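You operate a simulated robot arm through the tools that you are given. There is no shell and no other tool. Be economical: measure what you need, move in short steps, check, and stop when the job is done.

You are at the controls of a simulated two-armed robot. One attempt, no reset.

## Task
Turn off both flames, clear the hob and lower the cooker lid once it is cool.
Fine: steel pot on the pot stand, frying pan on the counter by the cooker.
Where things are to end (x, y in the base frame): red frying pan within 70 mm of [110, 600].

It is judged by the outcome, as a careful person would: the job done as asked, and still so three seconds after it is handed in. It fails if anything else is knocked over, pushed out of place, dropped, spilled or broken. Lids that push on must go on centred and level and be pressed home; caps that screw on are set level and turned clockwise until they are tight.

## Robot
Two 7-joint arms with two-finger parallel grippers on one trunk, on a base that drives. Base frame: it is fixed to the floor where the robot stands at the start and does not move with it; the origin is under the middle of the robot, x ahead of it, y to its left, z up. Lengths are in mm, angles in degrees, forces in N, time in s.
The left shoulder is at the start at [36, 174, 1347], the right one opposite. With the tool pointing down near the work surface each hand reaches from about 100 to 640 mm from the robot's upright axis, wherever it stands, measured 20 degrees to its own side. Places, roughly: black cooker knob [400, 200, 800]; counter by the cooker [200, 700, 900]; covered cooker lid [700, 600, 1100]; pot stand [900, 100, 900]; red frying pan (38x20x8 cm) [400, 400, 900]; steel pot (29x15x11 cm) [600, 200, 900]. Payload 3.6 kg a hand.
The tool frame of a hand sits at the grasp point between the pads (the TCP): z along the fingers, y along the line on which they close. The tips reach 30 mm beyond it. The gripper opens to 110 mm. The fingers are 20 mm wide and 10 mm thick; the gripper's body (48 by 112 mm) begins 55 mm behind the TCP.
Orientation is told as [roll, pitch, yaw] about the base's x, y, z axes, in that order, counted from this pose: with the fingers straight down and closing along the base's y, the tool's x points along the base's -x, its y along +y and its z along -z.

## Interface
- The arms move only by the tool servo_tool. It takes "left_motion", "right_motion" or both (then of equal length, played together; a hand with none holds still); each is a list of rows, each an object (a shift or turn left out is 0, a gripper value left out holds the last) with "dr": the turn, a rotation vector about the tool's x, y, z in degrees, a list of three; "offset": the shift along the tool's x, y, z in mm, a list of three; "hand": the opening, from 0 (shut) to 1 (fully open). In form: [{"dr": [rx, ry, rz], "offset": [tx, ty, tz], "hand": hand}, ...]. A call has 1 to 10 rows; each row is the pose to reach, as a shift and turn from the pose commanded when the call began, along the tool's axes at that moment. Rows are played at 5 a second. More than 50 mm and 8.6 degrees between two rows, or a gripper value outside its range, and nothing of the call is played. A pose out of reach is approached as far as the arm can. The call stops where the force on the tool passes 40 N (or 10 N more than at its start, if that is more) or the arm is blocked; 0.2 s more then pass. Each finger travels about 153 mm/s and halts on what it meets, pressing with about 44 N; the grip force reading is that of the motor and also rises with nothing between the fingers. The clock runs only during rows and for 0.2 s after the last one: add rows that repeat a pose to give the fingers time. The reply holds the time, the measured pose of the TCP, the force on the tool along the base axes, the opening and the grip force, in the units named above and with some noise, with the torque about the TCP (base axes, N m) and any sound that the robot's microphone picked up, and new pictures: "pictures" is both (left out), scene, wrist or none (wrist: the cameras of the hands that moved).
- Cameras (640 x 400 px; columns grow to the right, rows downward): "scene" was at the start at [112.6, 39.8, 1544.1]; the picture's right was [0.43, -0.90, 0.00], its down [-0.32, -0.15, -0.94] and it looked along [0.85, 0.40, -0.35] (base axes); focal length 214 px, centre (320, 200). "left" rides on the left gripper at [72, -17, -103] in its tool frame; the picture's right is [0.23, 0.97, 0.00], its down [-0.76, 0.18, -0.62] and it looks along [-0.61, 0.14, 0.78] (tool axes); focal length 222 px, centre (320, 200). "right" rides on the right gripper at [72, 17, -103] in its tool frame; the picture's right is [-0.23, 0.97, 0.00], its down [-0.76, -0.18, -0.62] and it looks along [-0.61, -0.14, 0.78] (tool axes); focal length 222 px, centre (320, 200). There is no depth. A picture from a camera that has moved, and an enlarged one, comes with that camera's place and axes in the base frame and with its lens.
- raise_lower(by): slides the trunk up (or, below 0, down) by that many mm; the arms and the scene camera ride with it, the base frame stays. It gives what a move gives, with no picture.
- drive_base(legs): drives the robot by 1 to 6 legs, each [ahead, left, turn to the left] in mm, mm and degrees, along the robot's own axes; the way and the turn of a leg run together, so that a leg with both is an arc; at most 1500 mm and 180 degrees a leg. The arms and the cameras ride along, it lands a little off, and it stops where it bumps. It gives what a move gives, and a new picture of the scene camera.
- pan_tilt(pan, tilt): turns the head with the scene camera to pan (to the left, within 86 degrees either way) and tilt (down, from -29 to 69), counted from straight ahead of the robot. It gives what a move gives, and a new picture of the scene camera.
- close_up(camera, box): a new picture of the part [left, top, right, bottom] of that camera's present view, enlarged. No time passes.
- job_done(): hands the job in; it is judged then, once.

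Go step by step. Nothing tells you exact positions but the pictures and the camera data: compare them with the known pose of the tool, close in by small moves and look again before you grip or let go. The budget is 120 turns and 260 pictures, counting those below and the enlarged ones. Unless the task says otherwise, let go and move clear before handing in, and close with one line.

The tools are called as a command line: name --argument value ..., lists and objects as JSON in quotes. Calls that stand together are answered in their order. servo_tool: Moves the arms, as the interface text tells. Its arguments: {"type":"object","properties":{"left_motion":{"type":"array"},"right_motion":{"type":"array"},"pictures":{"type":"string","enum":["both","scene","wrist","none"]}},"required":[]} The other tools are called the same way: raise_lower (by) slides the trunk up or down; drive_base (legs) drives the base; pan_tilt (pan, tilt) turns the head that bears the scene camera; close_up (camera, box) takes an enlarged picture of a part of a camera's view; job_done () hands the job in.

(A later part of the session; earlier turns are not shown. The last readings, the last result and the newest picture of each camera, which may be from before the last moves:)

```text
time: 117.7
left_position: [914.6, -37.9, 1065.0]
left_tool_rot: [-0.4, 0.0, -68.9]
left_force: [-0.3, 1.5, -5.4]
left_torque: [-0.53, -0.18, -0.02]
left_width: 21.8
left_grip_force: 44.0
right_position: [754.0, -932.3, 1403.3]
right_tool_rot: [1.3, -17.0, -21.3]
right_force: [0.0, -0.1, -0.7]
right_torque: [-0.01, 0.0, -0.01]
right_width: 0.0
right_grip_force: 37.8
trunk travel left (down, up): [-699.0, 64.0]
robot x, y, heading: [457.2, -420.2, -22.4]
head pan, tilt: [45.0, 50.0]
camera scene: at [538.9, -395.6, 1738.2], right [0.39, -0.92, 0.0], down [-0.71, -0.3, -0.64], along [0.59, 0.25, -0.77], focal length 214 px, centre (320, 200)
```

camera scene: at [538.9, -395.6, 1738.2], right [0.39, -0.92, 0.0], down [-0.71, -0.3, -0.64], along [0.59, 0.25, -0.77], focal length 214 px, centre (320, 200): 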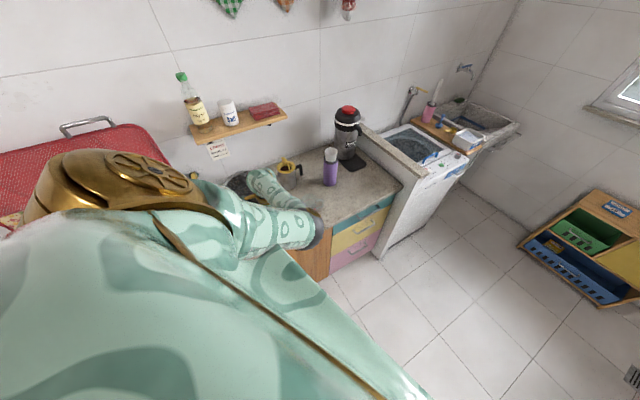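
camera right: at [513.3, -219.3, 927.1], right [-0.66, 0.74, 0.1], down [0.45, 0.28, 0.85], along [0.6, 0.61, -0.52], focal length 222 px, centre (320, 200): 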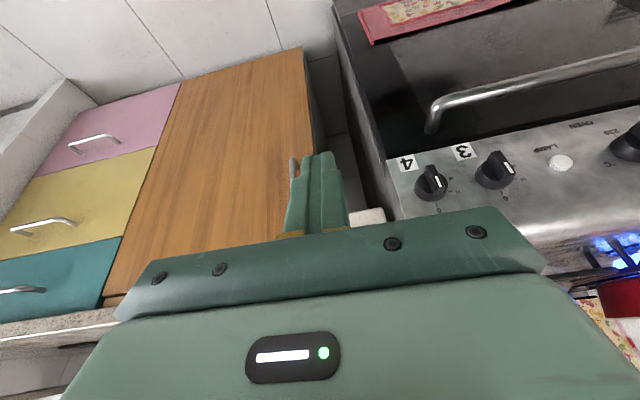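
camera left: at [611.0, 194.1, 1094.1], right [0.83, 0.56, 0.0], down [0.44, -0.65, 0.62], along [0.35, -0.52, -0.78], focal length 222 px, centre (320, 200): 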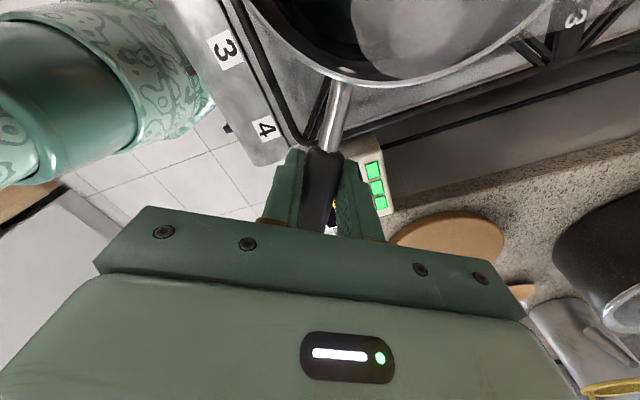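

The pot covers the trivet now. My refined estimate puts the pot centre at about (868, 81) and the trivet at about (888, 70), so I'll shift 20 mm and lower partway to see the trivet's rim around the pot.

servo_tool --left_motion '[{"offset": [-6, 5, 0]}, {"offset": [-12, 10, 0]}, {"offset": [-17.5, 14.7, 0]}, {"offset": [-17.5, 14.7, 0]}]' --pictures "none"

raise_lower --by -40

close_up --camera "left" --box '[160, 0, 480, 200]'

pan_tilt --pan 50 --tilt 69

```text
time: 118.7
left_position: [934.9, -48.7, 1065.4]
left_tool_rot: [-0.3, 0.0, -68.9]
left_force: [-0.6, -0.5, -5.9]
left_torque: [-0.56, -0.21, 0.04]
left_width: 21.8
left_grip_force: 44.0
right_position: [755.1, -932.0, 1404.3]
right_tool_rot: [1.3, -17.1, -21.4]
right_force: [0.5, 0.8, 0.4]
right_torque: [-0.06, -0.01, -0.01]
right_width: 0.0
right_grip_force: 37.9
trunk travel left (down, up): [-699.0, 64.0]
robot x, y, heading: [458.0, -422.7, -22.1]
head pan, tilt: [45.0, 50.0]
```

```text
time: 119.5
left_position: [934.3, -49.1, 1026.1]
left_tool_rot: [-0.3, 0.0, -68.9]
left_force: [0.2, -0.5, -4.7]
left_torque: [-0.55, -0.22, -0.02]
left_width: 21.8
left_grip_force: 44.5
right_position: [754.5, -933.0, 1364.1]
right_tool_rot: [1.3, -16.9, -21.4]
right_force: [-0.6, 0.4, 0.1]
right_torque: [0.03, -0.02, -0.01]
right_width: 0.1
right_grip_force: 37.3
trunk travel left (down, up): [-659.0, 104.0]
robot x, y, heading: [457.6, -423.6, -22.5]
head pan, tilt: [45.0, 50.0]
```

```text
2.00 times, centred on (320, 100) of left
camera zoom: at [893.5, 12.7, 1129.6], right [0.83, 0.56, -0.01], down [0.44, -0.65, 0.62], along [0.35, -0.52, -0.78], focal length 444 px, centre (320, 400)
```

zoom: 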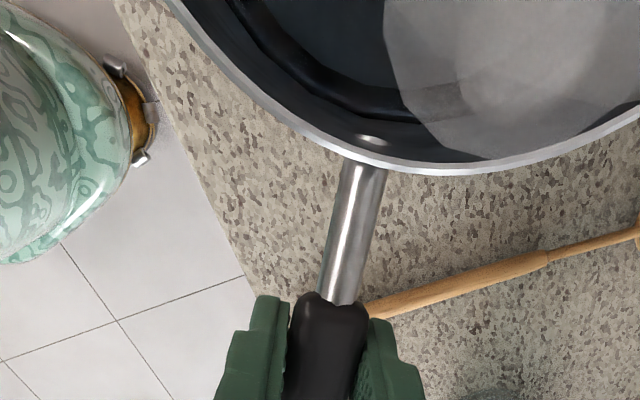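

```text
time: 120.3
left_position: [934.9, -48.3, 1025.8]
left_tool_rot: [-0.4, 0.0, -68.9]
left_force: [1.0, 1.0, -5.6]
left_torque: [-0.5, -0.22, 0.02]
left_width: 21.8
left_grip_force: 44.1
right_position: [753.7, -931.5, 1364.4]
right_tool_rot: [1.3, -17.1, -21.5]
right_force: [0.2, 0.1, 0.1]
right_torque: [0.06, 0.02, 0.02]
right_width: 0.2
right_grip_force: 37.7
trunk travel left (down, up): [-659.0, 104.0]
robot x, y, heading: [458.7, -419.0, -22.2]
head pan, tilt: [50.0, 68.8]
camera scene: at [518.4, -399.7, 1676.3], right [0.46, -0.89, 0.0], down [-0.83, -0.43, -0.36], along [0.32, 0.17, -0.93], focal length 214 px, centre (320, 200)
```

scene: 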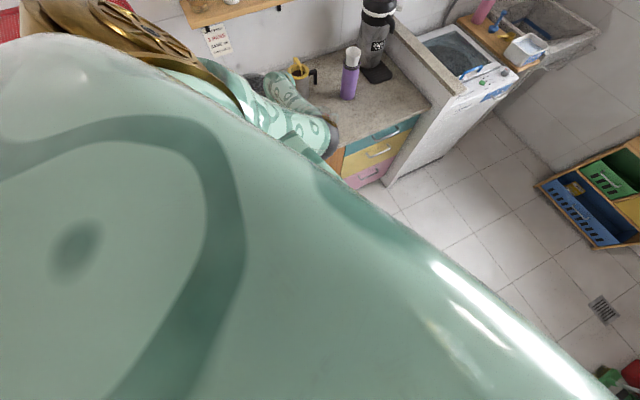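

close_up --camera "right" --box '[0, 0, 640, 400]'

```text
1.00 times, centred on (320, 200) of right (not enlarged: the box is as wide or as high as the picture)
camera zoom: at [668.2, -883.0, 1442.4], right [0.55, 0.83, 0.09], down [0.44, -0.38, 0.81], along [0.71, -0.41, -0.57], focal length 222 px, centre (320, 200)
```

zoom: 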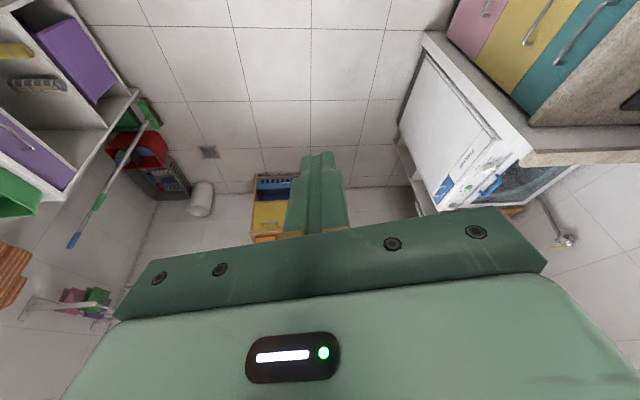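

I can swing the right hand's camera to look at the pot from the front, which will show how it sits over the trivet.

servo_tool --right_motion '[{"dr": [-2.2, 0, -7.2]}, {"dr": [-4.4, 0, -14.4]}, {"dr": [-6.6, 0, -21.5]}, {"dr": [-8.8, 0, -28.7]}, {"dr": [-11, 0, -35.9]}, {"dr": [-13.2, 0, -43]}, {"dr": [-15.4, 0, -50.2]}, {"dr": [-17.6, 0, -57.4]}, {"dr": [-19.8, 0, -64.5]}, {"dr": [-21.9, 0, -71.7]}]' --pictures "wrist"

```text
time: 122.5
left_position: [932.3, -48.1, 1026.3]
left_tool_rot: [-0.3, 0.1, -68.9]
left_force: [0.1, 0.1, -5.0]
left_torque: [-0.57, -0.22, 0.0]
left_width: 21.8
left_grip_force: 44.0
right_position: [733.7, -705.1, 1244.0]
right_tool_rot: [-3.0, -18.6, 51.8]
right_force: [0.5, 1.0, 0.9]
right_torque: [-0.05, 0.02, -0.01]
right_width: 0.0
right_grip_force: 37.1
right hand out of reach, approached as far as the arm can: row 2, 3, 4, 5, 6, 7, 8, 9, 10
trunk travel left (down, up): [-659.0, 104.0]
robot x, y, heading: [456.9, -421.9, -22.3]
head pan, tilt: [50.0, 68.8]
camera right: at [653.9, -771.7, 1317.0], right [-0.62, 0.78, 0.02], down [0.44, 0.32, 0.84], along [0.65, 0.53, -0.54], focal length 222 px, centre (320, 200)
```

right: 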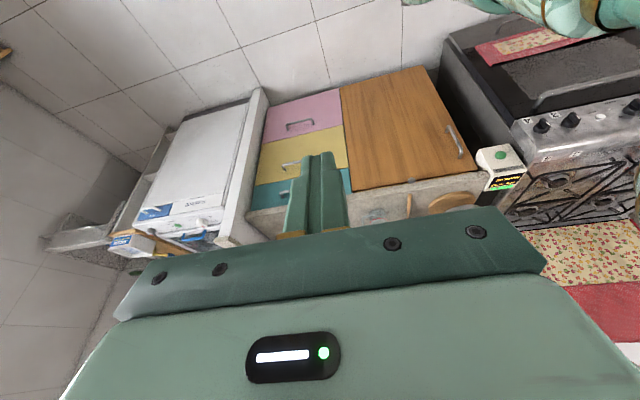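

servo_tool --right_motion '[{"dr": [0, -8, 0]}, {"dr": [0, -16, 0]}, {"dr": [0, -16, 0]}]' --pictures "wrist"

close_up --camera "right" --box '[340, 90, 540, 215]'

```text
time: 123.3
left_position: [934.9, -49.7, 1025.6]
left_tool_rot: [-0.4, 0.1, -68.9]
left_force: [0.2, -0.5, -5.3]
left_torque: [-0.55, -0.22, 0.0]
left_width: 21.7
left_grip_force: 44.0
right_position: [737.8, -708.2, 1247.8]
right_tool_rot: [-3.2, -34.7, 52.4]
right_force: [-0.4, 0.0, 0.0]
right_torque: [0.04, 0.06, 0.03]
right_width: 0.1
right_grip_force: 37.9
trunk travel left (down, up): [-659.0, 104.0]
robot x, y, heading: [456.0, -422.8, -22.2]
head pan, tilt: [50.0, 68.8]
camera right: at [647.9, -789.6, 1291.6], right [-0.64, 0.77, 0.08], down [0.28, 0.13, 0.95], along [0.72, 0.63, -0.29], focal length 222 px, centre (320, 200)
```

right: 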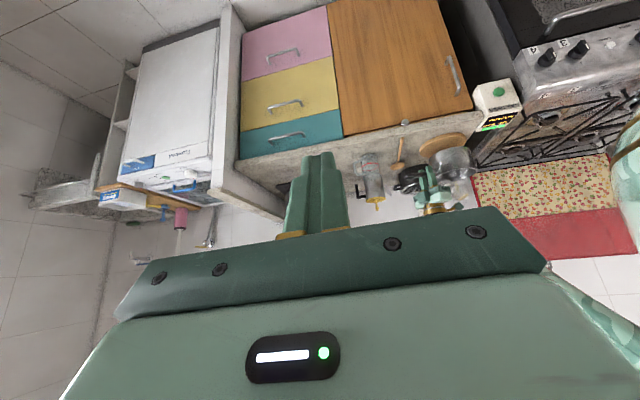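

```text
3.20 times, centred on (440, 152) of right
camera zoom: at [647.9, -789.6, 1291.6], right [-0.64, 0.77, 0.08], down [0.28, 0.13, 0.95], along [0.72, 0.63, -0.29], focal length 711 px, centre (-64, 352)
```

zoom: 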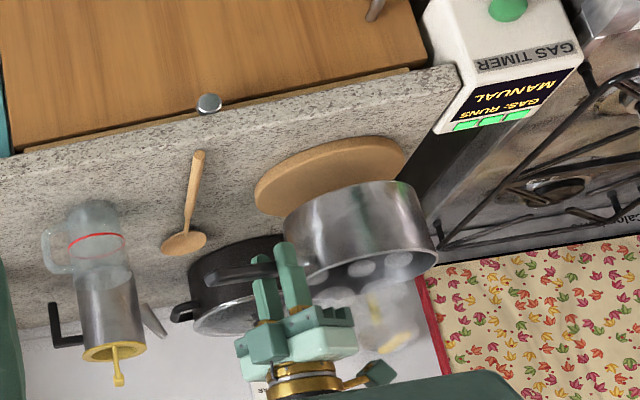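

close_up --camera "right" --box '[410, 125, 490, 175]'

```text
8.00 times, centred on (450, 150) of right
camera zoom: at [647.9, -789.6, 1291.6], right [-0.64, 0.77, 0.08], down [0.28, 0.13, 0.95], along [0.72, 0.63, -0.29], focal length 1777 px, centre (-720, 600)
```

zoom: 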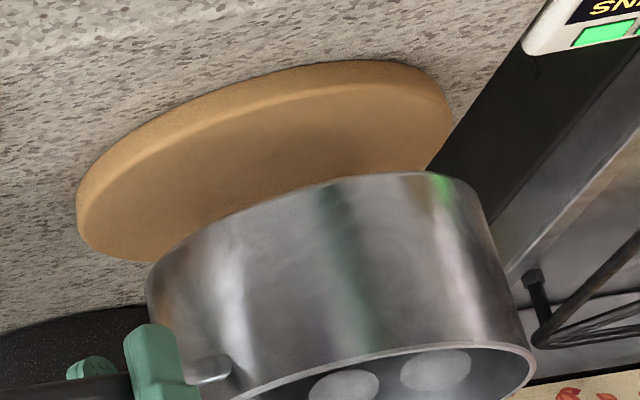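

Very useful view. I'll lower the pot 25 mm with the left arm alone, so that the gap is small and the centring can be judged directly.

servo_tool --left_motion '[{"offset": [0, 0, 8]}, {"offset": [0, 0, 16]}, {"offset": [0, 0, 24]}, {"offset": [0, 0, 24]}]' --pictures "none"

close_up --camera "right" --box '[410, 125, 490, 175]'

```text
time: 124.3
left_position: [934.3, -50.0, 1001.9]
left_tool_rot: [-0.4, 0.1, -68.9]
left_force: [0.1, 0.7, -5.6]
left_torque: [-0.54, -0.23, -0.02]
left_width: 21.7
left_grip_force: 44.1
right_position: [735.6, -710.4, 1249.1]
right_tool_rot: [-3.4, -34.5, 52.4]
right_force: [-0.2, 1.1, 0.1]
right_torque: [-0.01, -0.01, 0.0]
right_width: 0.0
right_grip_force: 37.4
trunk travel left (down, up): [-659.0, 104.0]
robot x, y, heading: [461.2, -418.9, -22.4]
head pan, tilt: [50.0, 68.8]
```

```text
8.00 times, centred on (450, 150) of right
camera zoom: at [646.7, -789.9, 1291.9], right [-0.64, 0.77, 0.08], down [0.28, 0.13, 0.95], along [0.72, 0.63, -0.29], focal length 1777 px, centre (-720, 600)
```

zoom: 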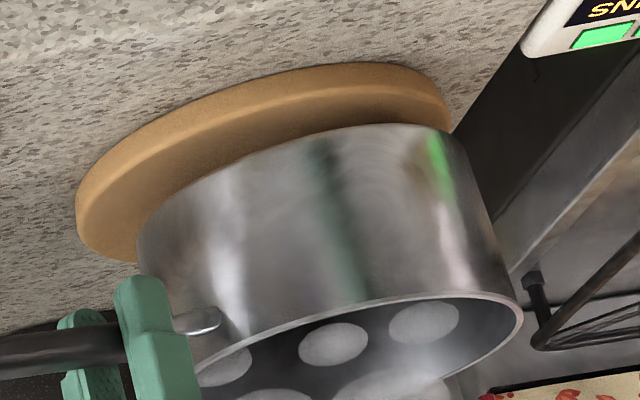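

servo_tool --left_motion '[{"offset": [0, 0, 3]}, {"offset": [0, 0, 6]}, {"offset": [0, 0, 9]}, {"offset": [0, 0, 9]}]' --pictures "none"

close_up --camera "right" --box '[410, 125, 490, 175]'

```text
time: 125.3
left_position: [934.0, -48.5, 991.4]
left_tool_rot: [-0.5, 0.0, -68.8]
left_force: [-0.7, -0.4, -6.6]
left_torque: [-0.56, -0.22, -0.01]
left_width: 21.8
left_grip_force: 43.8
right_position: [735.9, -709.8, 1248.8]
right_tool_rot: [-3.3, -34.5, 52.4]
right_force: [-0.1, 0.4, -0.5]
right_torque: [-0.06, 0.01, 0.01]
right_width: 0.1
right_grip_force: 37.9
trunk travel left (down, up): [-659.0, 104.0]
robot x, y, heading: [456.9, -422.6, -22.4]
head pan, tilt: [50.0, 68.8]
```

```text
8.00 times, centred on (450, 150) of right
camera zoom: at [646.5, -789.8, 1291.9], right [-0.64, 0.77, 0.08], down [0.28, 0.13, 0.95], along [0.72, 0.63, -0.29], focal length 1777 px, centre (-720, 600)
```

zoom: 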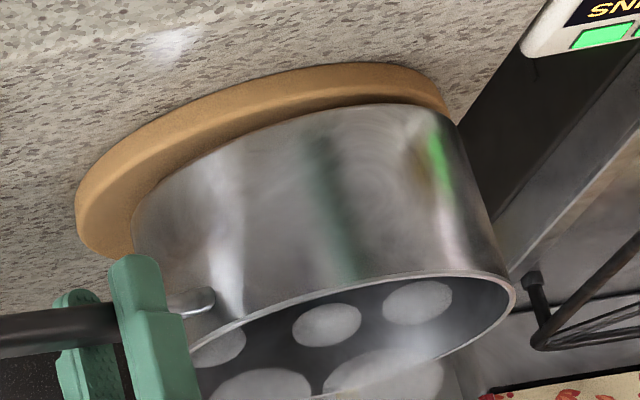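

servo_tool --left_motion '[{"offset": [0, 0, 3]}, {"offset": [0, 0, 6]}, {"offset": [0, 0, 9]}, {"offset": [0, 0, 12]}, {"offset": [0, 0, 12]}]' --pictures "none"

close_up --camera "right" --box '[410, 125, 490, 175]'

```text
time: 126.5
left_position: [933.0, -51.3, 983.6]
left_tool_rot: [-0.2, 0.1, -68.9]
left_force: [5.6, -2.7, 23.4]
left_torque: [0.96, 0.09, -0.24]
left_width: 22.0
left_grip_force: 44.3
right_position: [734.6, -711.7, 1248.1]
right_tool_rot: [-3.3, -34.7, 52.3]
right_force: [0.5, 0.1, -0.3]
right_torque: [-0.02, 0.01, 0.0]
right_width: 0.0
right_grip_force: 37.5
trunk travel left (down, up): [-659.0, 104.0]
robot x, y, heading: [459.6, -424.4, -22.3]
head pan, tilt: [50.0, 68.8]
```

```text
8.00 times, centred on (450, 150) of right
camera zoom: at [645.3, -792.5, 1291.5], right [-0.64, 0.77, 0.08], down [0.28, 0.12, 0.95], along [0.72, 0.63, -0.29], focal length 1777 px, centre (-720, 600)
```

zoom: 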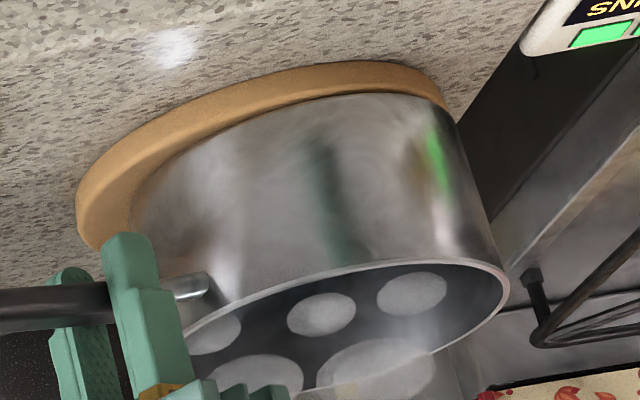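

Touchdown: the pot sits about 13 mm too far toward the cooker side. I'll lift slightly, shift it toward the trivet centre, and set it down again.

servo_tool --left_motion '[{"offset": [0, 0, -7]}, {"offset": [0, 0, -14]}, {"offset": [-6, 2, -14]}, {"offset": [-12.3, 4.1, -14]}, {"offset": [-12.3, 4.1, -14]}, {"offset": [-12.3, 4.1, -9]}, {"offset": [-12.3, 4.1, -5]}, {"offset": [-12.3, 4.1, -2]}, {"offset": [-12.3, 4.1, -2]}]' --pictures "none"

close_up --camera "right" --box '[410, 125, 490, 175]'

```text
time: 128.6
left_position: [942.5, -58.6, 984.0]
left_tool_rot: [-0.3, -0.1, -68.9]
left_force: [0.8, -0.6, -4.0]
left_torque: [-0.48, -0.21, -0.01]
left_width: 21.8
left_grip_force: 44.0
right_position: [735.4, -710.1, 1248.5]
right_tool_rot: [-3.3, -34.5, 52.4]
right_force: [-0.5, -0.1, -0.8]
right_torque: [0.02, -0.02, -0.02]
right_width: 0.0
right_grip_force: 37.8
trunk travel left (down, up): [-659.0, 104.0]
robot x, y, heading: [456.9, -424.8, -22.3]
head pan, tilt: [50.0, 68.8]
```

```text
8.00 times, centred on (450, 150) of right
camera zoom: at [646.5, -790.0, 1291.9], right [-0.64, 0.77, 0.08], down [0.28, 0.13, 0.95], along [0.72, 0.63, -0.29], focal length 1777 px, centre (-720, 600)
```

zoom: 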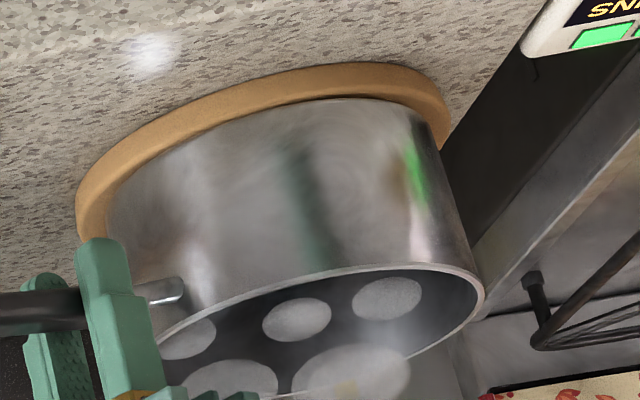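

It is centred now. I'll lower the last couple of millimetres, release, and rise.

servo_tool --left_motion '[{"offset": [0, 0, 2]}, {"offset": [0, 0, 4]}, {"offset": [0, 0, 4]}, {"offset": [0, 0, 3], "hand": 0.3}, {"offset": [0, 0, 3], "hand": 0.6}, {"offset": [0, 0, 3], "hand": 0.6}, {"offset": [0, 0, -30]}, {"offset": [0, 0, -70]}, {"offset": [0, 0, -110]}, {"offset": [0, 0, -140]}]' --pictures "wrist"

close_up --camera "right" --box '[390, 100, 510, 175]'

```text
time: 130.8
left_position: [943.9, -60.0, 1123.2]
left_tool_rot: [-0.3, 0.1, -69.0]
left_force: [-0.7, 0.7, 0.0]
left_torque: [0.02, 0.04, 0.0]
left_width: 66.1
left_grip_force: 0.0
right_position: [734.3, -711.0, 1248.6]
right_tool_rot: [-3.3, -34.6, 52.4]
right_force: [-0.8, -0.7, 0.2]
right_torque: [0.05, -0.01, 0.0]
right_width: 0.0
right_grip_force: 37.5
trunk travel left (down, up): [-659.0, 104.0]
robot x, y, heading: [462.2, -421.5, -22.1]
head pan, tilt: [50.0, 68.8]
camera left: at [902.2, 1.6, 1226.8], right [0.83, 0.56, -0.01], down [0.44, -0.65, 0.62], along [0.35, -0.52, -0.78], focal length 222 px, centre (320, 200)
```

left: 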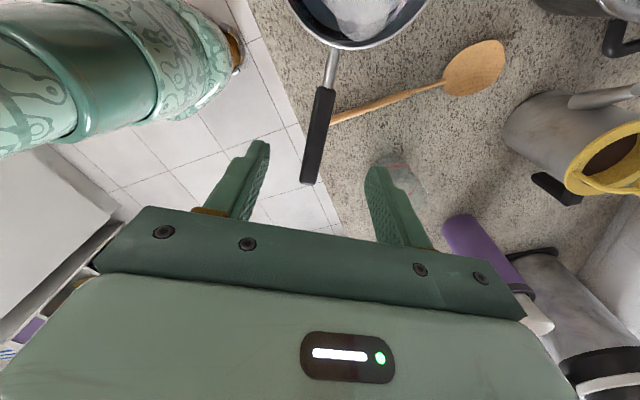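

```text
5.33 times, centred on (450, 138) of right
camera zoom: at [646.0, -790.8, 1291.7], right [-0.64, 0.77, 0.08], down [0.28, 0.13, 0.95], along [0.72, 0.63, -0.29], focal length 1185 px, centre (-373, 533)
```

zoom: 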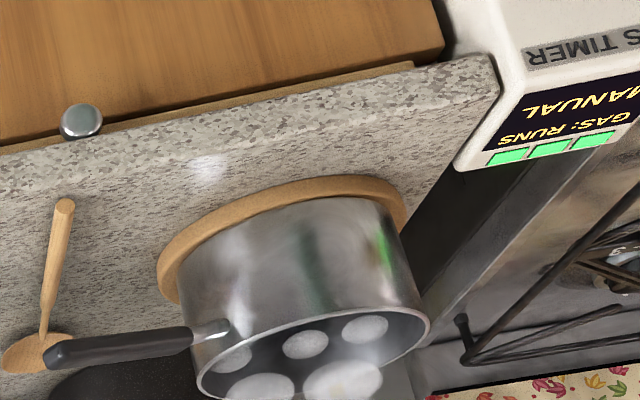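

The pot is safely on the stand. Next is the lid: I'll restore the right hand's orientation, raise the trunk, and drive back in front of the cooker to inspect the hob and the lid handle.

servo_tool --right_motion '[{"dr": [4.3, 0, 6.2]}, {"dr": [8.5, 0, 12.3]}, {"dr": [12.8, 0, 18.5]}, {"dr": [17, 0, 24.7]}, {"dr": [21.3, 0, 30.9]}, {"dr": [25.6, 0, 37]}, {"dr": [29.8, 0, 43.2]}, {"dr": [34.1, 0, 49.4]}, {"dr": [38.3, 0, 55.5]}, {"dr": [42.6, 0, 61.7]}]' --pictures "none"

raise_lower --by 60

drive_base --legs '[[-446, 233, 0], [0, 0, 75]]'

pan_tilt --pan -12 --tilt 25

```text
time: 132.9
left_position: [942.0, -59.4, 1122.7]
left_tool_rot: [-0.2, 0.0, -69.0]
left_force: [0.9, -0.5, 0.0]
left_torque: [-0.01, 0.01, 0.01]
left_width: 66.0
left_grip_force: 0.1
right_position: [747.2, -702.0, 1274.1]
right_tool_rot: [-1.1, -36.8, -24.0]
right_force: [-0.6, -0.4, -0.6]
right_torque: [0.03, -0.01, 0.02]
right_width: 0.0
right_grip_force: 38.3
right hand out of reach, approached as far as the arm can: row 5, 6, 7, 8, 9, 10
trunk travel left (down, up): [-659.0, 104.0]
robot x, y, heading: [459.7, -422.8, -22.4]
head pan, tilt: [50.0, 68.8]
```

```text
time: 133.9
left_position: [942.4, -58.7, 1182.7]
left_tool_rot: [-0.4, 0.0, -68.9]
left_force: [0.0, 0.3, 1.1]
left_torque: [0.0, 0.04, 0.02]
left_width: 65.9
left_grip_force: 0.1
right_position: [752.9, -699.6, 1334.6]
right_tool_rot: [-1.1, -37.0, -23.9]
right_force: [0.0, 0.0, -0.4]
right_torque: [-0.04, 0.02, -0.01]
right_width: 0.0
right_grip_force: 37.9
trunk travel left (down, up): [-719.0, 44.0]
robot x, y, heading: [461.0, -422.8, -22.3]
head pan, tilt: [50.0, 68.8]
```

```text
time: 140.2
left_position: [-99.6, 517.5, 1182.4]
left_tool_rot: [-0.3, 0.1, 7.1]
left_force: [-0.1, -0.4, 0.0]
left_torque: [-0.04, 0.0, 0.01]
left_width: 65.9
left_grip_force: 0.0
right_position: [477.1, 179.2, 1334.5]
right_tool_rot: [-0.9, -37.0, 52.2]
right_force: [0.3, 0.7, 0.2]
right_torque: [0.03, -0.02, -0.02]
right_width: 0.0
right_grip_force: 37.5
trunk travel left (down, up): [-719.0, 44.0]
robot x, y, heading: [134.6, -39.8, 53.7]
head pan, tilt: [50.0, 68.8]
camera scene: at [127.8, 24.3, 1736.2], right [0.97, 0.24, 0.0], down [0.22, -0.91, -0.36], along [-0.09, 0.35, -0.93], focal length 214 px, centre (320, 200)
```

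scene: 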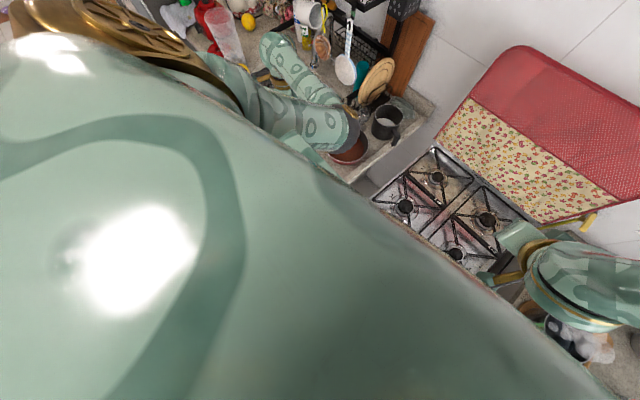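

```text
time: 141.5
left_position: [-99.9, 518.2, 1182.6]
left_tool_rot: [-0.3, 0.1, 7.1]
left_force: [0.2, -1.2, -0.3]
left_torque: [0.02, 0.01, 0.01]
left_width: 65.9
left_grip_force: 0.1
right_position: [478.0, 179.7, 1333.8]
right_tool_rot: [-1.1, -37.0, 52.2]
right_force: [-0.3, -0.3, -0.1]
right_torque: [0.0, 0.01, 0.01]
right_width: 0.0
right_grip_force: 37.7
trunk travel left (down, up): [-719.0, 44.0]
robot x, y, heading: [138.9, -35.4, 53.8]
head pan, tilt: [-12.0, 25.0]
camera scene: at [209.6, 31.6, 1795.6], right [0.67, -0.75, 0.0], down [-0.32, -0.28, -0.91], along [0.68, 0.6, -0.42], focal length 214 px, centre (320, 200)
```

scene: 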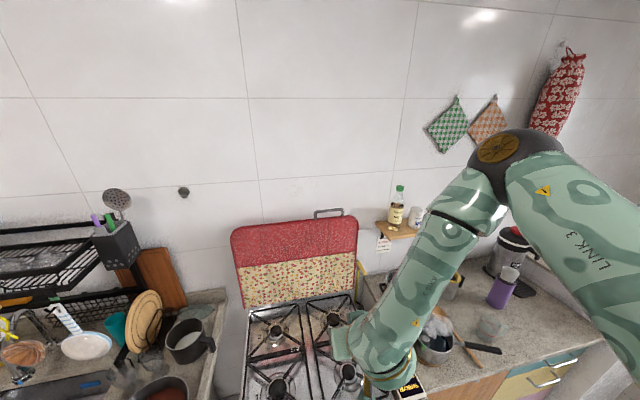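

I have a clear view of the lid and hob with the right arm nicely elbow-out. I'll zoom in on the lid handle and burners.

close_up --camera "scene" --box '[220, 195, 380, 315]'

close_up --camera "scene" --box '[230, 290, 390, 400]'

```text
3.33 times, centred on (300, 255) of scene
camera zoom: at [209.6, 31.6, 1795.6], right [0.67, -0.75, 0.0], down [-0.32, -0.28, -0.91], along [0.68, 0.6, -0.42], focal length 715 px, centre (387, 17)
```

zoom: 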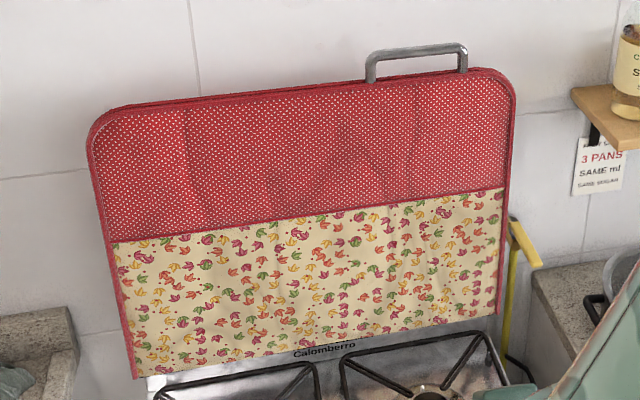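

```text
3.64 times, centred on (310, 345) of scene
camera zoom: at [209.6, 31.6, 1795.6], right [0.67, -0.75, 0.0], down [-0.32, -0.28, -0.91], along [0.68, 0.6, -0.42], focal length 780 px, centre (356, -327)
```

zoom: 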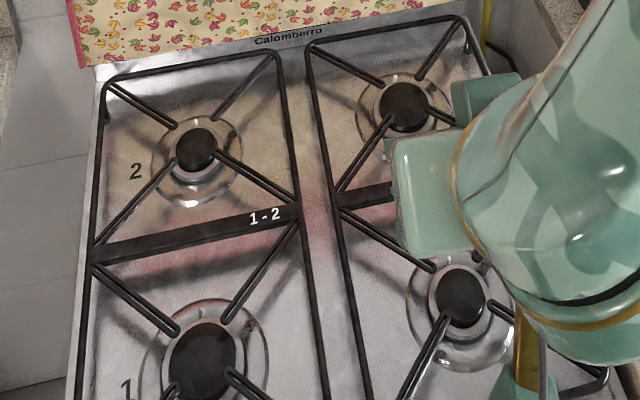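

The hob shows no glow, and the lid handle bar is at about u=339, n≈945, z≈1372. I'll rotate the right gripper so that it can pinch that horizontal bar, first pitching forward and then rolling 90°.

servo_tool --right_motion '[{"dr": [0, -8, 0], "offset": [0, 0, -10], "hand": 0.45}, {"dr": [0, -16, 0], "offset": [0, 0, -20]}, {"dr": [0, -23, 0], "offset": [0, 0, -20]}]' --pictures "none"

servo_tool --right_motion '[{"dr": [0, 0, 8.5]}, {"dr": [0, 0, 17]}, {"dr": [0, 0, 25.5]}, {"dr": [0, 0, 34]}, {"dr": [0, 0, 42.5]}, {"dr": [0, 0, 51]}, {"dr": [0, 0, 59.5]}, {"dr": [0, 0, 68]}, {"dr": [0, 0, 76.5]}, {"dr": [0, 0, 85]}]'

```text
time: 142.3
left_position: [-99.6, 516.8, 1182.9]
left_tool_rot: [-0.3, 0.0, 7.2]
left_force: [-0.2, -0.8, 0.5]
left_torque: [0.0, 0.0, -0.02]
left_width: 66.0
left_grip_force: 0.1
right_position: [428.1, 198.2, 1402.2]
right_tool_rot: [-0.8, -61.5, 49.9]
right_force: [1.2, -0.7, -0.2]
right_torque: [-0.02, 0.02, -0.02]
right_width: 49.6
right_grip_force: 0.1
right hand out of reach, approached as far as the arm can: row 1, 2, 3
trunk travel left (down, up): [-719.0, 44.0]
robot x, y, heading: [130.0, -39.1, 53.7]
head pan, tilt: [-12.0, 25.0]
```

```text
time: 144.5
left_position: [-98.6, 519.1, 1183.0]
left_tool_rot: [-0.3, 0.1, 7.1]
left_force: [-0.9, -0.2, 0.1]
left_torque: [0.02, 0.02, 0.0]
left_width: 65.9
left_grip_force: 0.0
right_position: [427.8, 199.5, 1401.4]
right_tool_rot: [61.5, -5.0, -38.2]
right_force: [-0.4, -1.3, 0.4]
right_torque: [0.02, -0.01, -0.01]
right_width: 49.5
right_grip_force: 0.0
trunk travel left (down, up): [-719.0, 44.0]
robot x, y, heading: [134.5, -36.1, 54.0]
head pan, tilt: [-12.0, 25.0]
camera scene: at [209.5, 31.5, 1795.7], right [0.67, -0.75, 0.0], down [-0.32, -0.28, -0.91], along [0.68, 0.6, -0.42], focal length 214 px, centre (320, 200)
camera right: at [316.7, 181.6, 1458.4], right [0.41, 0.27, 0.87], down [0.2, -0.96, 0.21], along [0.89, 0.09, -0.44], focal length 222 px, centre (320, 200)
```

scene: 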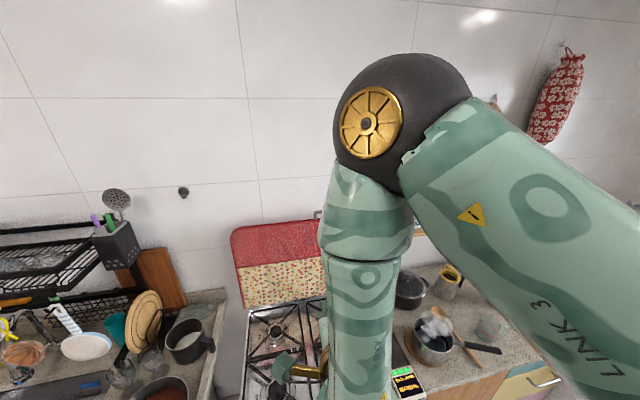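
right: 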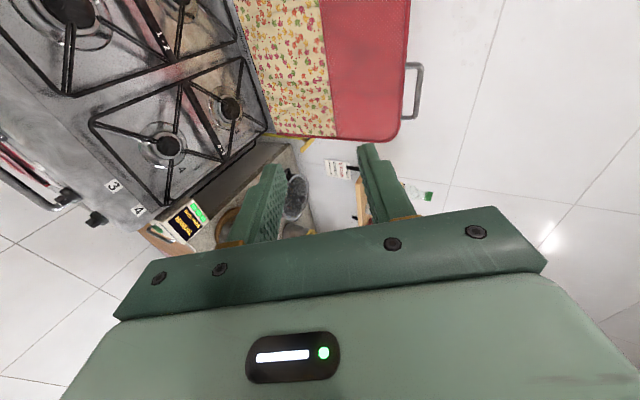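

The gripper is turned to pinch the bar and my view confirms the bar near u≈337, z≈1374. I'll square the roll and advance to about 95 mm short of it.

servo_tool --right_motion '[{"dr": [0, 0, 5]}, {"dr": [0, 0, 5]}]' --pictures "none"

servo_tool --right_motion '[{"offset": [-9, 24, 39]}, {"offset": [-19, 47, 78]}, {"offset": [-28, 71, 116]}, {"offset": [-37, 94, 155]}, {"offset": [-47, 118, 194]}, {"offset": [-56, 142, 233]}, {"offset": [-65, 165, 271]}, {"offset": [-75, 189, 310]}, {"offset": [-84, 212, 349]}, {"offset": [-93, 236, 387]}]'

```text
time: 145.1
left_position: [-98.5, 516.8, 1183.9]
left_tool_rot: [-0.2, 0.2, 7.1]
left_force: [-1.0, 0.5, 0.3]
left_torque: [-0.04, 0.0, -0.01]
left_width: 66.0
left_grip_force: 0.0
right_position: [429.3, 198.1, 1400.8]
right_tool_rot: [61.6, -0.7, -40.3]
right_force: [0.3, -1.2, 0.0]
right_torque: [-0.02, -0.01, -0.01]
right_width: 49.3
right_grip_force: 0.1
trunk travel left (down, up): [-719.0, 44.0]
robot x, y, heading: [136.5, -38.3, 54.0]
head pan, tilt: [-12.0, 25.0]
```

```text
time: 147.3
left_position: [-99.8, 518.8, 1183.5]
left_tool_rot: [-0.4, 0.2, 7.1]
left_force: [-0.1, -0.5, 0.5]
left_torque: [0.02, -0.01, 0.03]
left_width: 65.8
left_grip_force: 0.1
right_position: [759.2, 466.0, 1401.2]
right_tool_rot: [59.9, -0.9, -38.3]
right_force: [-0.1, -0.8, -0.4]
right_torque: [0.01, 0.0, -0.01]
right_width: 49.7
right_grip_force: 0.0
right hand out of reach, approached as far as the arm can: row 1, 2, 3, 4, 5, 6, 10
trunk travel left (down, up): [-719.0, 44.0]
robot x, y, heading: [133.8, -36.3, 53.8]
head pan, tilt: [-12.0, 25.0]
camera scene: at [209.4, 32.5, 1795.6], right [0.67, -0.75, 0.0], down [-0.32, -0.28, -0.91], along [0.68, 0.6, -0.42], focal length 214 px, centre (320, 200)
camera right: at [653.1, 446.9, 1466.3], right [0.47, 0.25, 0.85], down [0.21, -0.96, 0.17], along [0.86, 0.1, -0.51], focal length 222 px, centre (320, 200)
```

scene: 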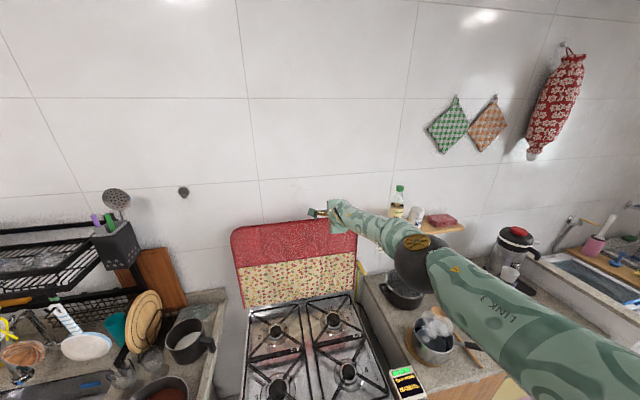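
right: 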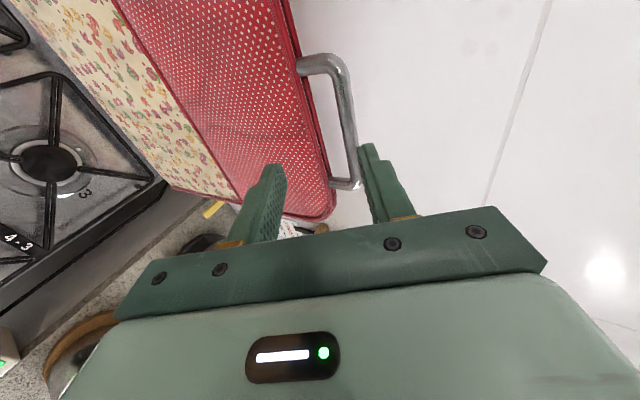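

The arm is at full stretch about 100 mm short. I'll drive the base 55 mm closer, which also brings the bar into line with the gripper axis, still ahead of the fingertips.

drive_base --legs '[[50, 0, 0]]'

close_up --camera "right" --box '[160, 20, 480, 220]'

close_up --camera "scene" --box '[280, 180, 400, 255]'

```text
time: 148.4
left_position: [-68.4, 559.8, 1180.0]
left_tool_rot: [-0.6, 0.3, 7.0]
left_force: [0.0, 1.2, -0.7]
left_torque: [-0.05, 0.05, -0.01]
left_width: 65.7
left_grip_force: 0.2
right_position: [791.2, 505.4, 1397.4]
right_tool_rot: [59.7, -0.9, -38.4]
right_force: [-0.1, 0.7, -1.4]
right_torque: [-0.05, -0.04, 0.01]
right_width: 49.5
right_grip_force: 0.1
trunk travel left (down, up): [-719.0, 44.0]
robot x, y, heading: [163.1, -4.4, 53.7]
head pan, tilt: [-12.0, 25.0]
stopped in leg 1: the robot was blocked; the commanded pose is now the measured one
camera scene: at [241.0, 75.4, 1794.9], right [0.67, -0.75, 0.0], down [-0.32, -0.29, -0.9], along [0.67, 0.6, -0.43], focal length 214 px, centre (320, 200)
```

scene: 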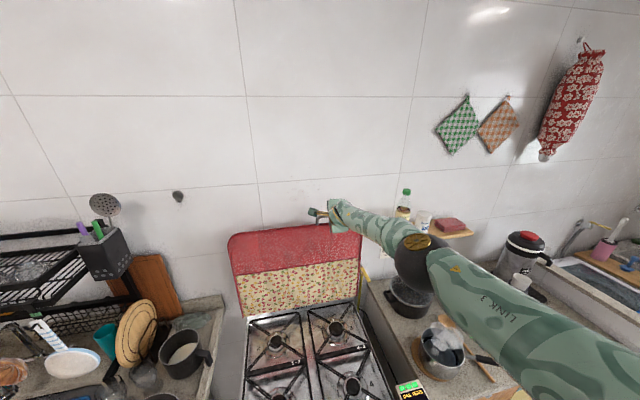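

```text
2.00 times, centred on (320, 120) of right
camera zoom: at [684.7, 487.8, 1463.3], right [0.47, 0.25, 0.84], down [0.2, -0.96, 0.17], along [0.86, 0.09, -0.51], focal length 444 px, centre (320, 360)
```

zoom: 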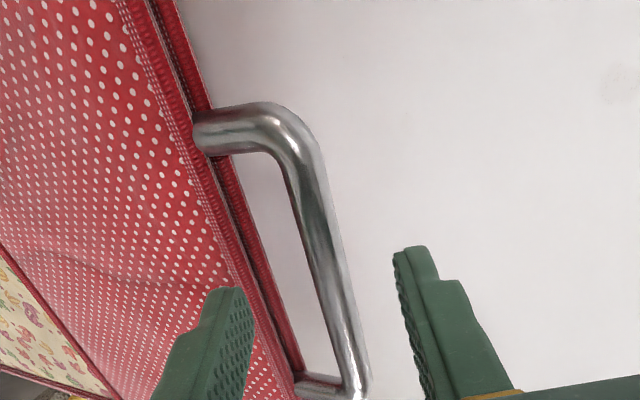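

```text
5.33 times, centred on (340, 218) of scene
camera zoom: at [241.0, 75.4, 1794.9], right [0.67, -0.75, 0.0], down [-0.32, -0.29, -0.9], along [0.67, 0.6, -0.43], focal length 1144 px, centre (213, 107)
```

zoom: 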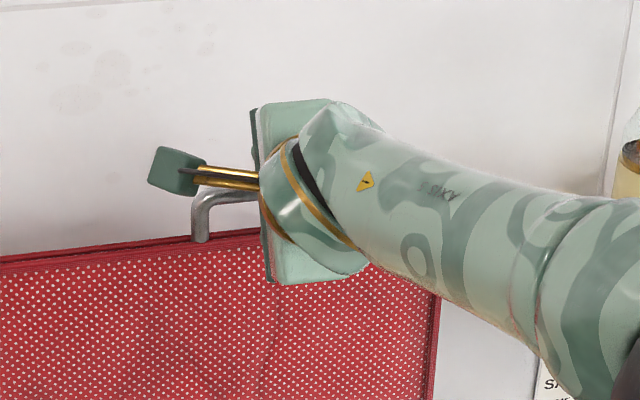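

The base is touching its limit and the arm is fully stretched. Turning my torso left puts the right shoulder about 70 mm further forward, so I'll back off, turn 25°, and bring the hand back in line.

drive_base --legs '[[-60, 0, 0], [0, 0, 25]]'

servo_tool --right_motion '[{"offset": [-31, -9, -15], "dr": [0, -2.2, 1.3]}, {"offset": [-62, -18, -31], "dr": [0, -4.4, 2.5]}, {"offset": [-94, -27, -46], "dr": [0, -6.5, 3.8]}, {"offset": [-125, -35, -61], "dr": [0, -8.7, 5]}, {"offset": [-156, -44, -76], "dr": [0, -10.9, 6.3]}, {"offset": [-187, -53, -92], "dr": [0, -13, 7.5]}, {"offset": [-219, -62, -107], "dr": [0, -15.2, 8.8]}, {"offset": [-250, -71, -122], "dr": [0, -17.4, 10]}, {"offset": [-281, -80, -138], "dr": [0, -19.5, 11.3]}, {"offset": [-312, -88, -153], "dr": [0, -21.7, 12.5]}]'

```text
time: 150.6
left_position: [-322.9, 351.0, 1183.8]
left_tool_rot: [-0.3, -0.1, 32.4]
left_force: [0.1, -0.3, 0.3]
left_torque: [-0.01, -0.03, -0.03]
left_width: 65.8
left_grip_force: 0.1
right_position: [476.9, 670.2, 1403.8]
right_tool_rot: [60.0, -0.8, -13.1]
right_force: [-0.3, 0.5, 0.0]
right_torque: [0.0, -0.02, 0.0]
right_width: 49.5
right_grip_force: 0.0
trunk travel left (down, up): [-719.0, 44.0]
robot x, y, heading: [126.9, -52.6, 79.3]
head pan, tilt: [-12.0, 25.0]
camera scene: at [162.9, 43.5, 1795.7], right [0.92, -0.39, 0.0], down [-0.16, -0.39, -0.91], along [0.35, 0.83, -0.42], focal length 214 px, centre (320, 200)
```

scene: 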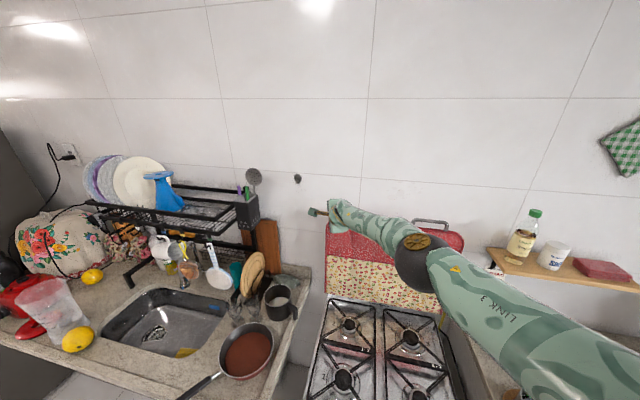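

```text
time: 152.8
left_position: [-324.7, 352.0, 1183.4]
left_tool_rot: [-0.3, 0.1, 32.4]
left_force: [-0.3, -1.1, -0.4]
left_torque: [0.01, 0.01, 0.03]
left_width: 65.9
left_grip_force: 0.2
right_position: [686.9, 475.2, 1407.2]
right_tool_rot: [60.0, -0.7, -36.0]
right_force: [0.6, -0.1, 0.5]
right_torque: [0.01, 0.02, 0.01]
right_width: 49.7
right_grip_force: 0.1
right hand out of reach, approached as far as the arm can: row 8, 9, 10
trunk travel left (down, up): [-719.0, 44.0]
robot x, y, heading: [123.3, -53.2, 79.2]
head pan, tilt: [-12.0, 25.0]
camera scene: at [163.5, 43.7, 1795.6], right [0.92, -0.39, 0.0], down [-0.16, -0.39, -0.91], along [0.35, 0.83, -0.42], focal length 214 px, centre (320, 200)
camera right: at [581.1, 451.7, 1472.8], right [0.46, 0.27, 0.85], down [0.24, -0.96, 0.17], along [0.85, 0.13, -0.51], focal length 222 px, centre (320, 200)
```

scene: 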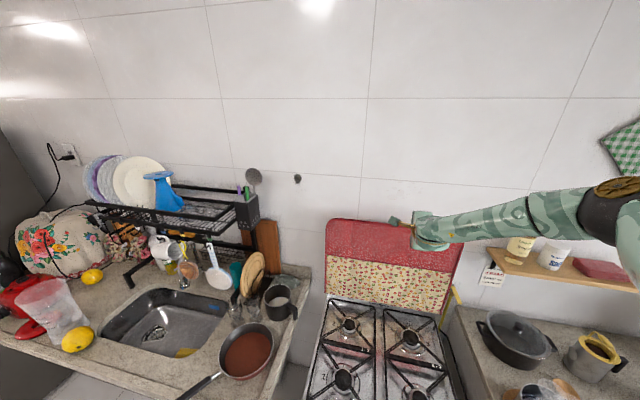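
right: 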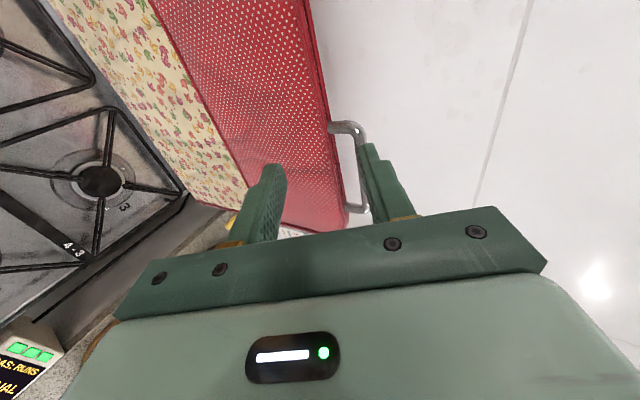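

The hand is in line in height and distance but 70 mm left of the bar. I'll shift the whole base right and slightly forward.

drive_base --legs '[[12, -86, 0]]'

close_up --camera "right" --box '[160, 20, 480, 220]'

```text
time: 153.9
left_position: [-237.5, 345.8, 1183.9]
left_tool_rot: [-0.3, -0.1, 32.5]
left_force: [-0.1, -0.1, 0.4]
left_torque: [0.01, 0.01, 0.08]
left_width: 65.8
left_grip_force: 0.0
right_position: [772.5, 471.3, 1407.5]
right_tool_rot: [60.1, -0.8, -35.9]
right_force: [0.2, 0.0, 0.9]
right_torque: [-0.02, 0.03, -0.01]
right_width: 49.4
right_grip_force: 0.0
trunk travel left (down, up): [-719.0, 44.0]
robot x, y, heading: [214.9, -56.6, 79.6]
head pan, tilt: [-12.0, 25.0]
camera scene: at [248.1, 39.7, 1795.7], right [0.92, -0.39, 0.0], down [-0.16, -0.39, -0.91], along [0.35, 0.84, -0.42], focal length 214 px, centre (320, 200)
```

scene: 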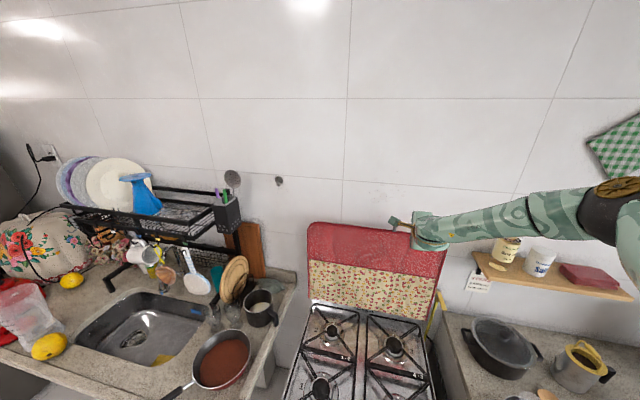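

```text
2.00 times, centred on (320, 120) of right
camera zoom: at [665.5, 448.1, 1473.2], right [0.46, 0.27, 0.85], down [0.25, -0.95, 0.17], along [0.85, 0.13, -0.5], focal length 444 px, centre (320, 360)
```

zoom: 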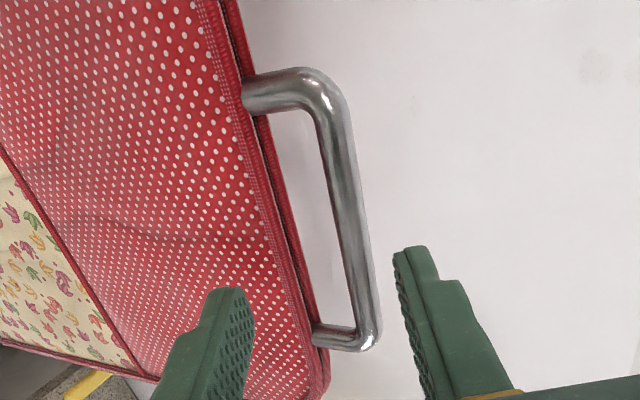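

The bar is 92 mm ahead along the gripper axis and 14 mm off along the closing direction. I'll advance so that it lies between the fingers.

servo_tool --right_motion '[{"offset": [0, 7, 20]}, {"offset": [0, 14, 40]}, {"offset": [0, 14, 60]}, {"offset": [0, 14, 78]}, {"offset": [0, 14, 78]}]' --pictures "none"

close_up --camera "right" --box '[160, 20, 480, 220]'

```text
time: 155.1
left_position: [-237.2, 343.5, 1184.8]
left_tool_rot: [-0.1, 0.0, 32.6]
left_force: [1.0, 0.4, 0.6]
left_torque: [0.0, 0.02, 0.01]
left_width: 65.9
left_grip_force: 0.0
right_position: [818.9, 527.9, 1383.3]
right_tool_rot: [60.2, -0.7, -36.0]
right_force: [-0.2, -4.1, 10.3]
right_torque: [-0.04, 0.04, 0.01]
right_width: 45.2
right_grip_force: 0.0
trunk travel left (down, up): [-719.0, 44.0]
robot x, y, heading: [216.6, -56.0, 79.0]
head pan, tilt: [-12.0, 25.0]
```

```text
2.00 times, centred on (320, 120) of right
camera zoom: at [712.0, 504.2, 1447.5], right [0.46, 0.26, 0.85], down [0.25, -0.96, 0.16], along [0.85, 0.13, -0.5], focal length 444 px, centre (320, 360)
```

zoom: 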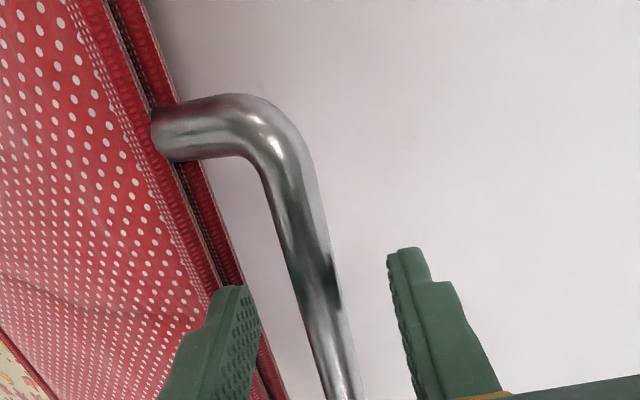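

The bar lies between the fingers, while the lower finger just brushes the lid edge. I'll close on the bar.

servo_tool --right_motion '[{"hand": 0.25}, {"hand": 0.0}, {"hand": 0.0}, {"hand": 0.0}]' --pictures "none"

close_up --camera "right" --box '[160, 20, 480, 220]'

```text
time: 156.1
left_position: [-238.5, 346.4, 1183.9]
left_tool_rot: [-0.3, 0.0, 32.5]
left_force: [0.5, -0.8, 0.4]
left_torque: [0.01, 0.0, 0.01]
left_width: 65.8
left_grip_force: 0.1
right_position: [815.2, 530.7, 1380.5]
right_tool_rot: [60.0, -0.7, -35.8]
right_force: [-3.4, 2.2, 2.2]
right_torque: [0.61, 0.85, -0.21]
right_width: 13.6
right_grip_force: 45.0
trunk travel left (down, up): [-719.0, 44.0]
robot x, y, heading: [212.2, -57.0, 79.2]
head pan, tilt: [-12.0, 25.0]
```

```text
2.00 times, centred on (320, 120) of right
camera zoom: at [710.0, 507.3, 1445.4], right [0.46, 0.27, 0.85], down [0.25, -0.95, 0.17], along [0.85, 0.13, -0.51], focal length 444 px, centre (320, 360)
```

zoom: 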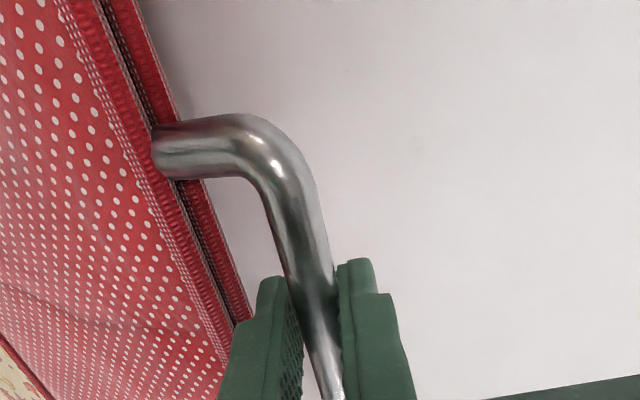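

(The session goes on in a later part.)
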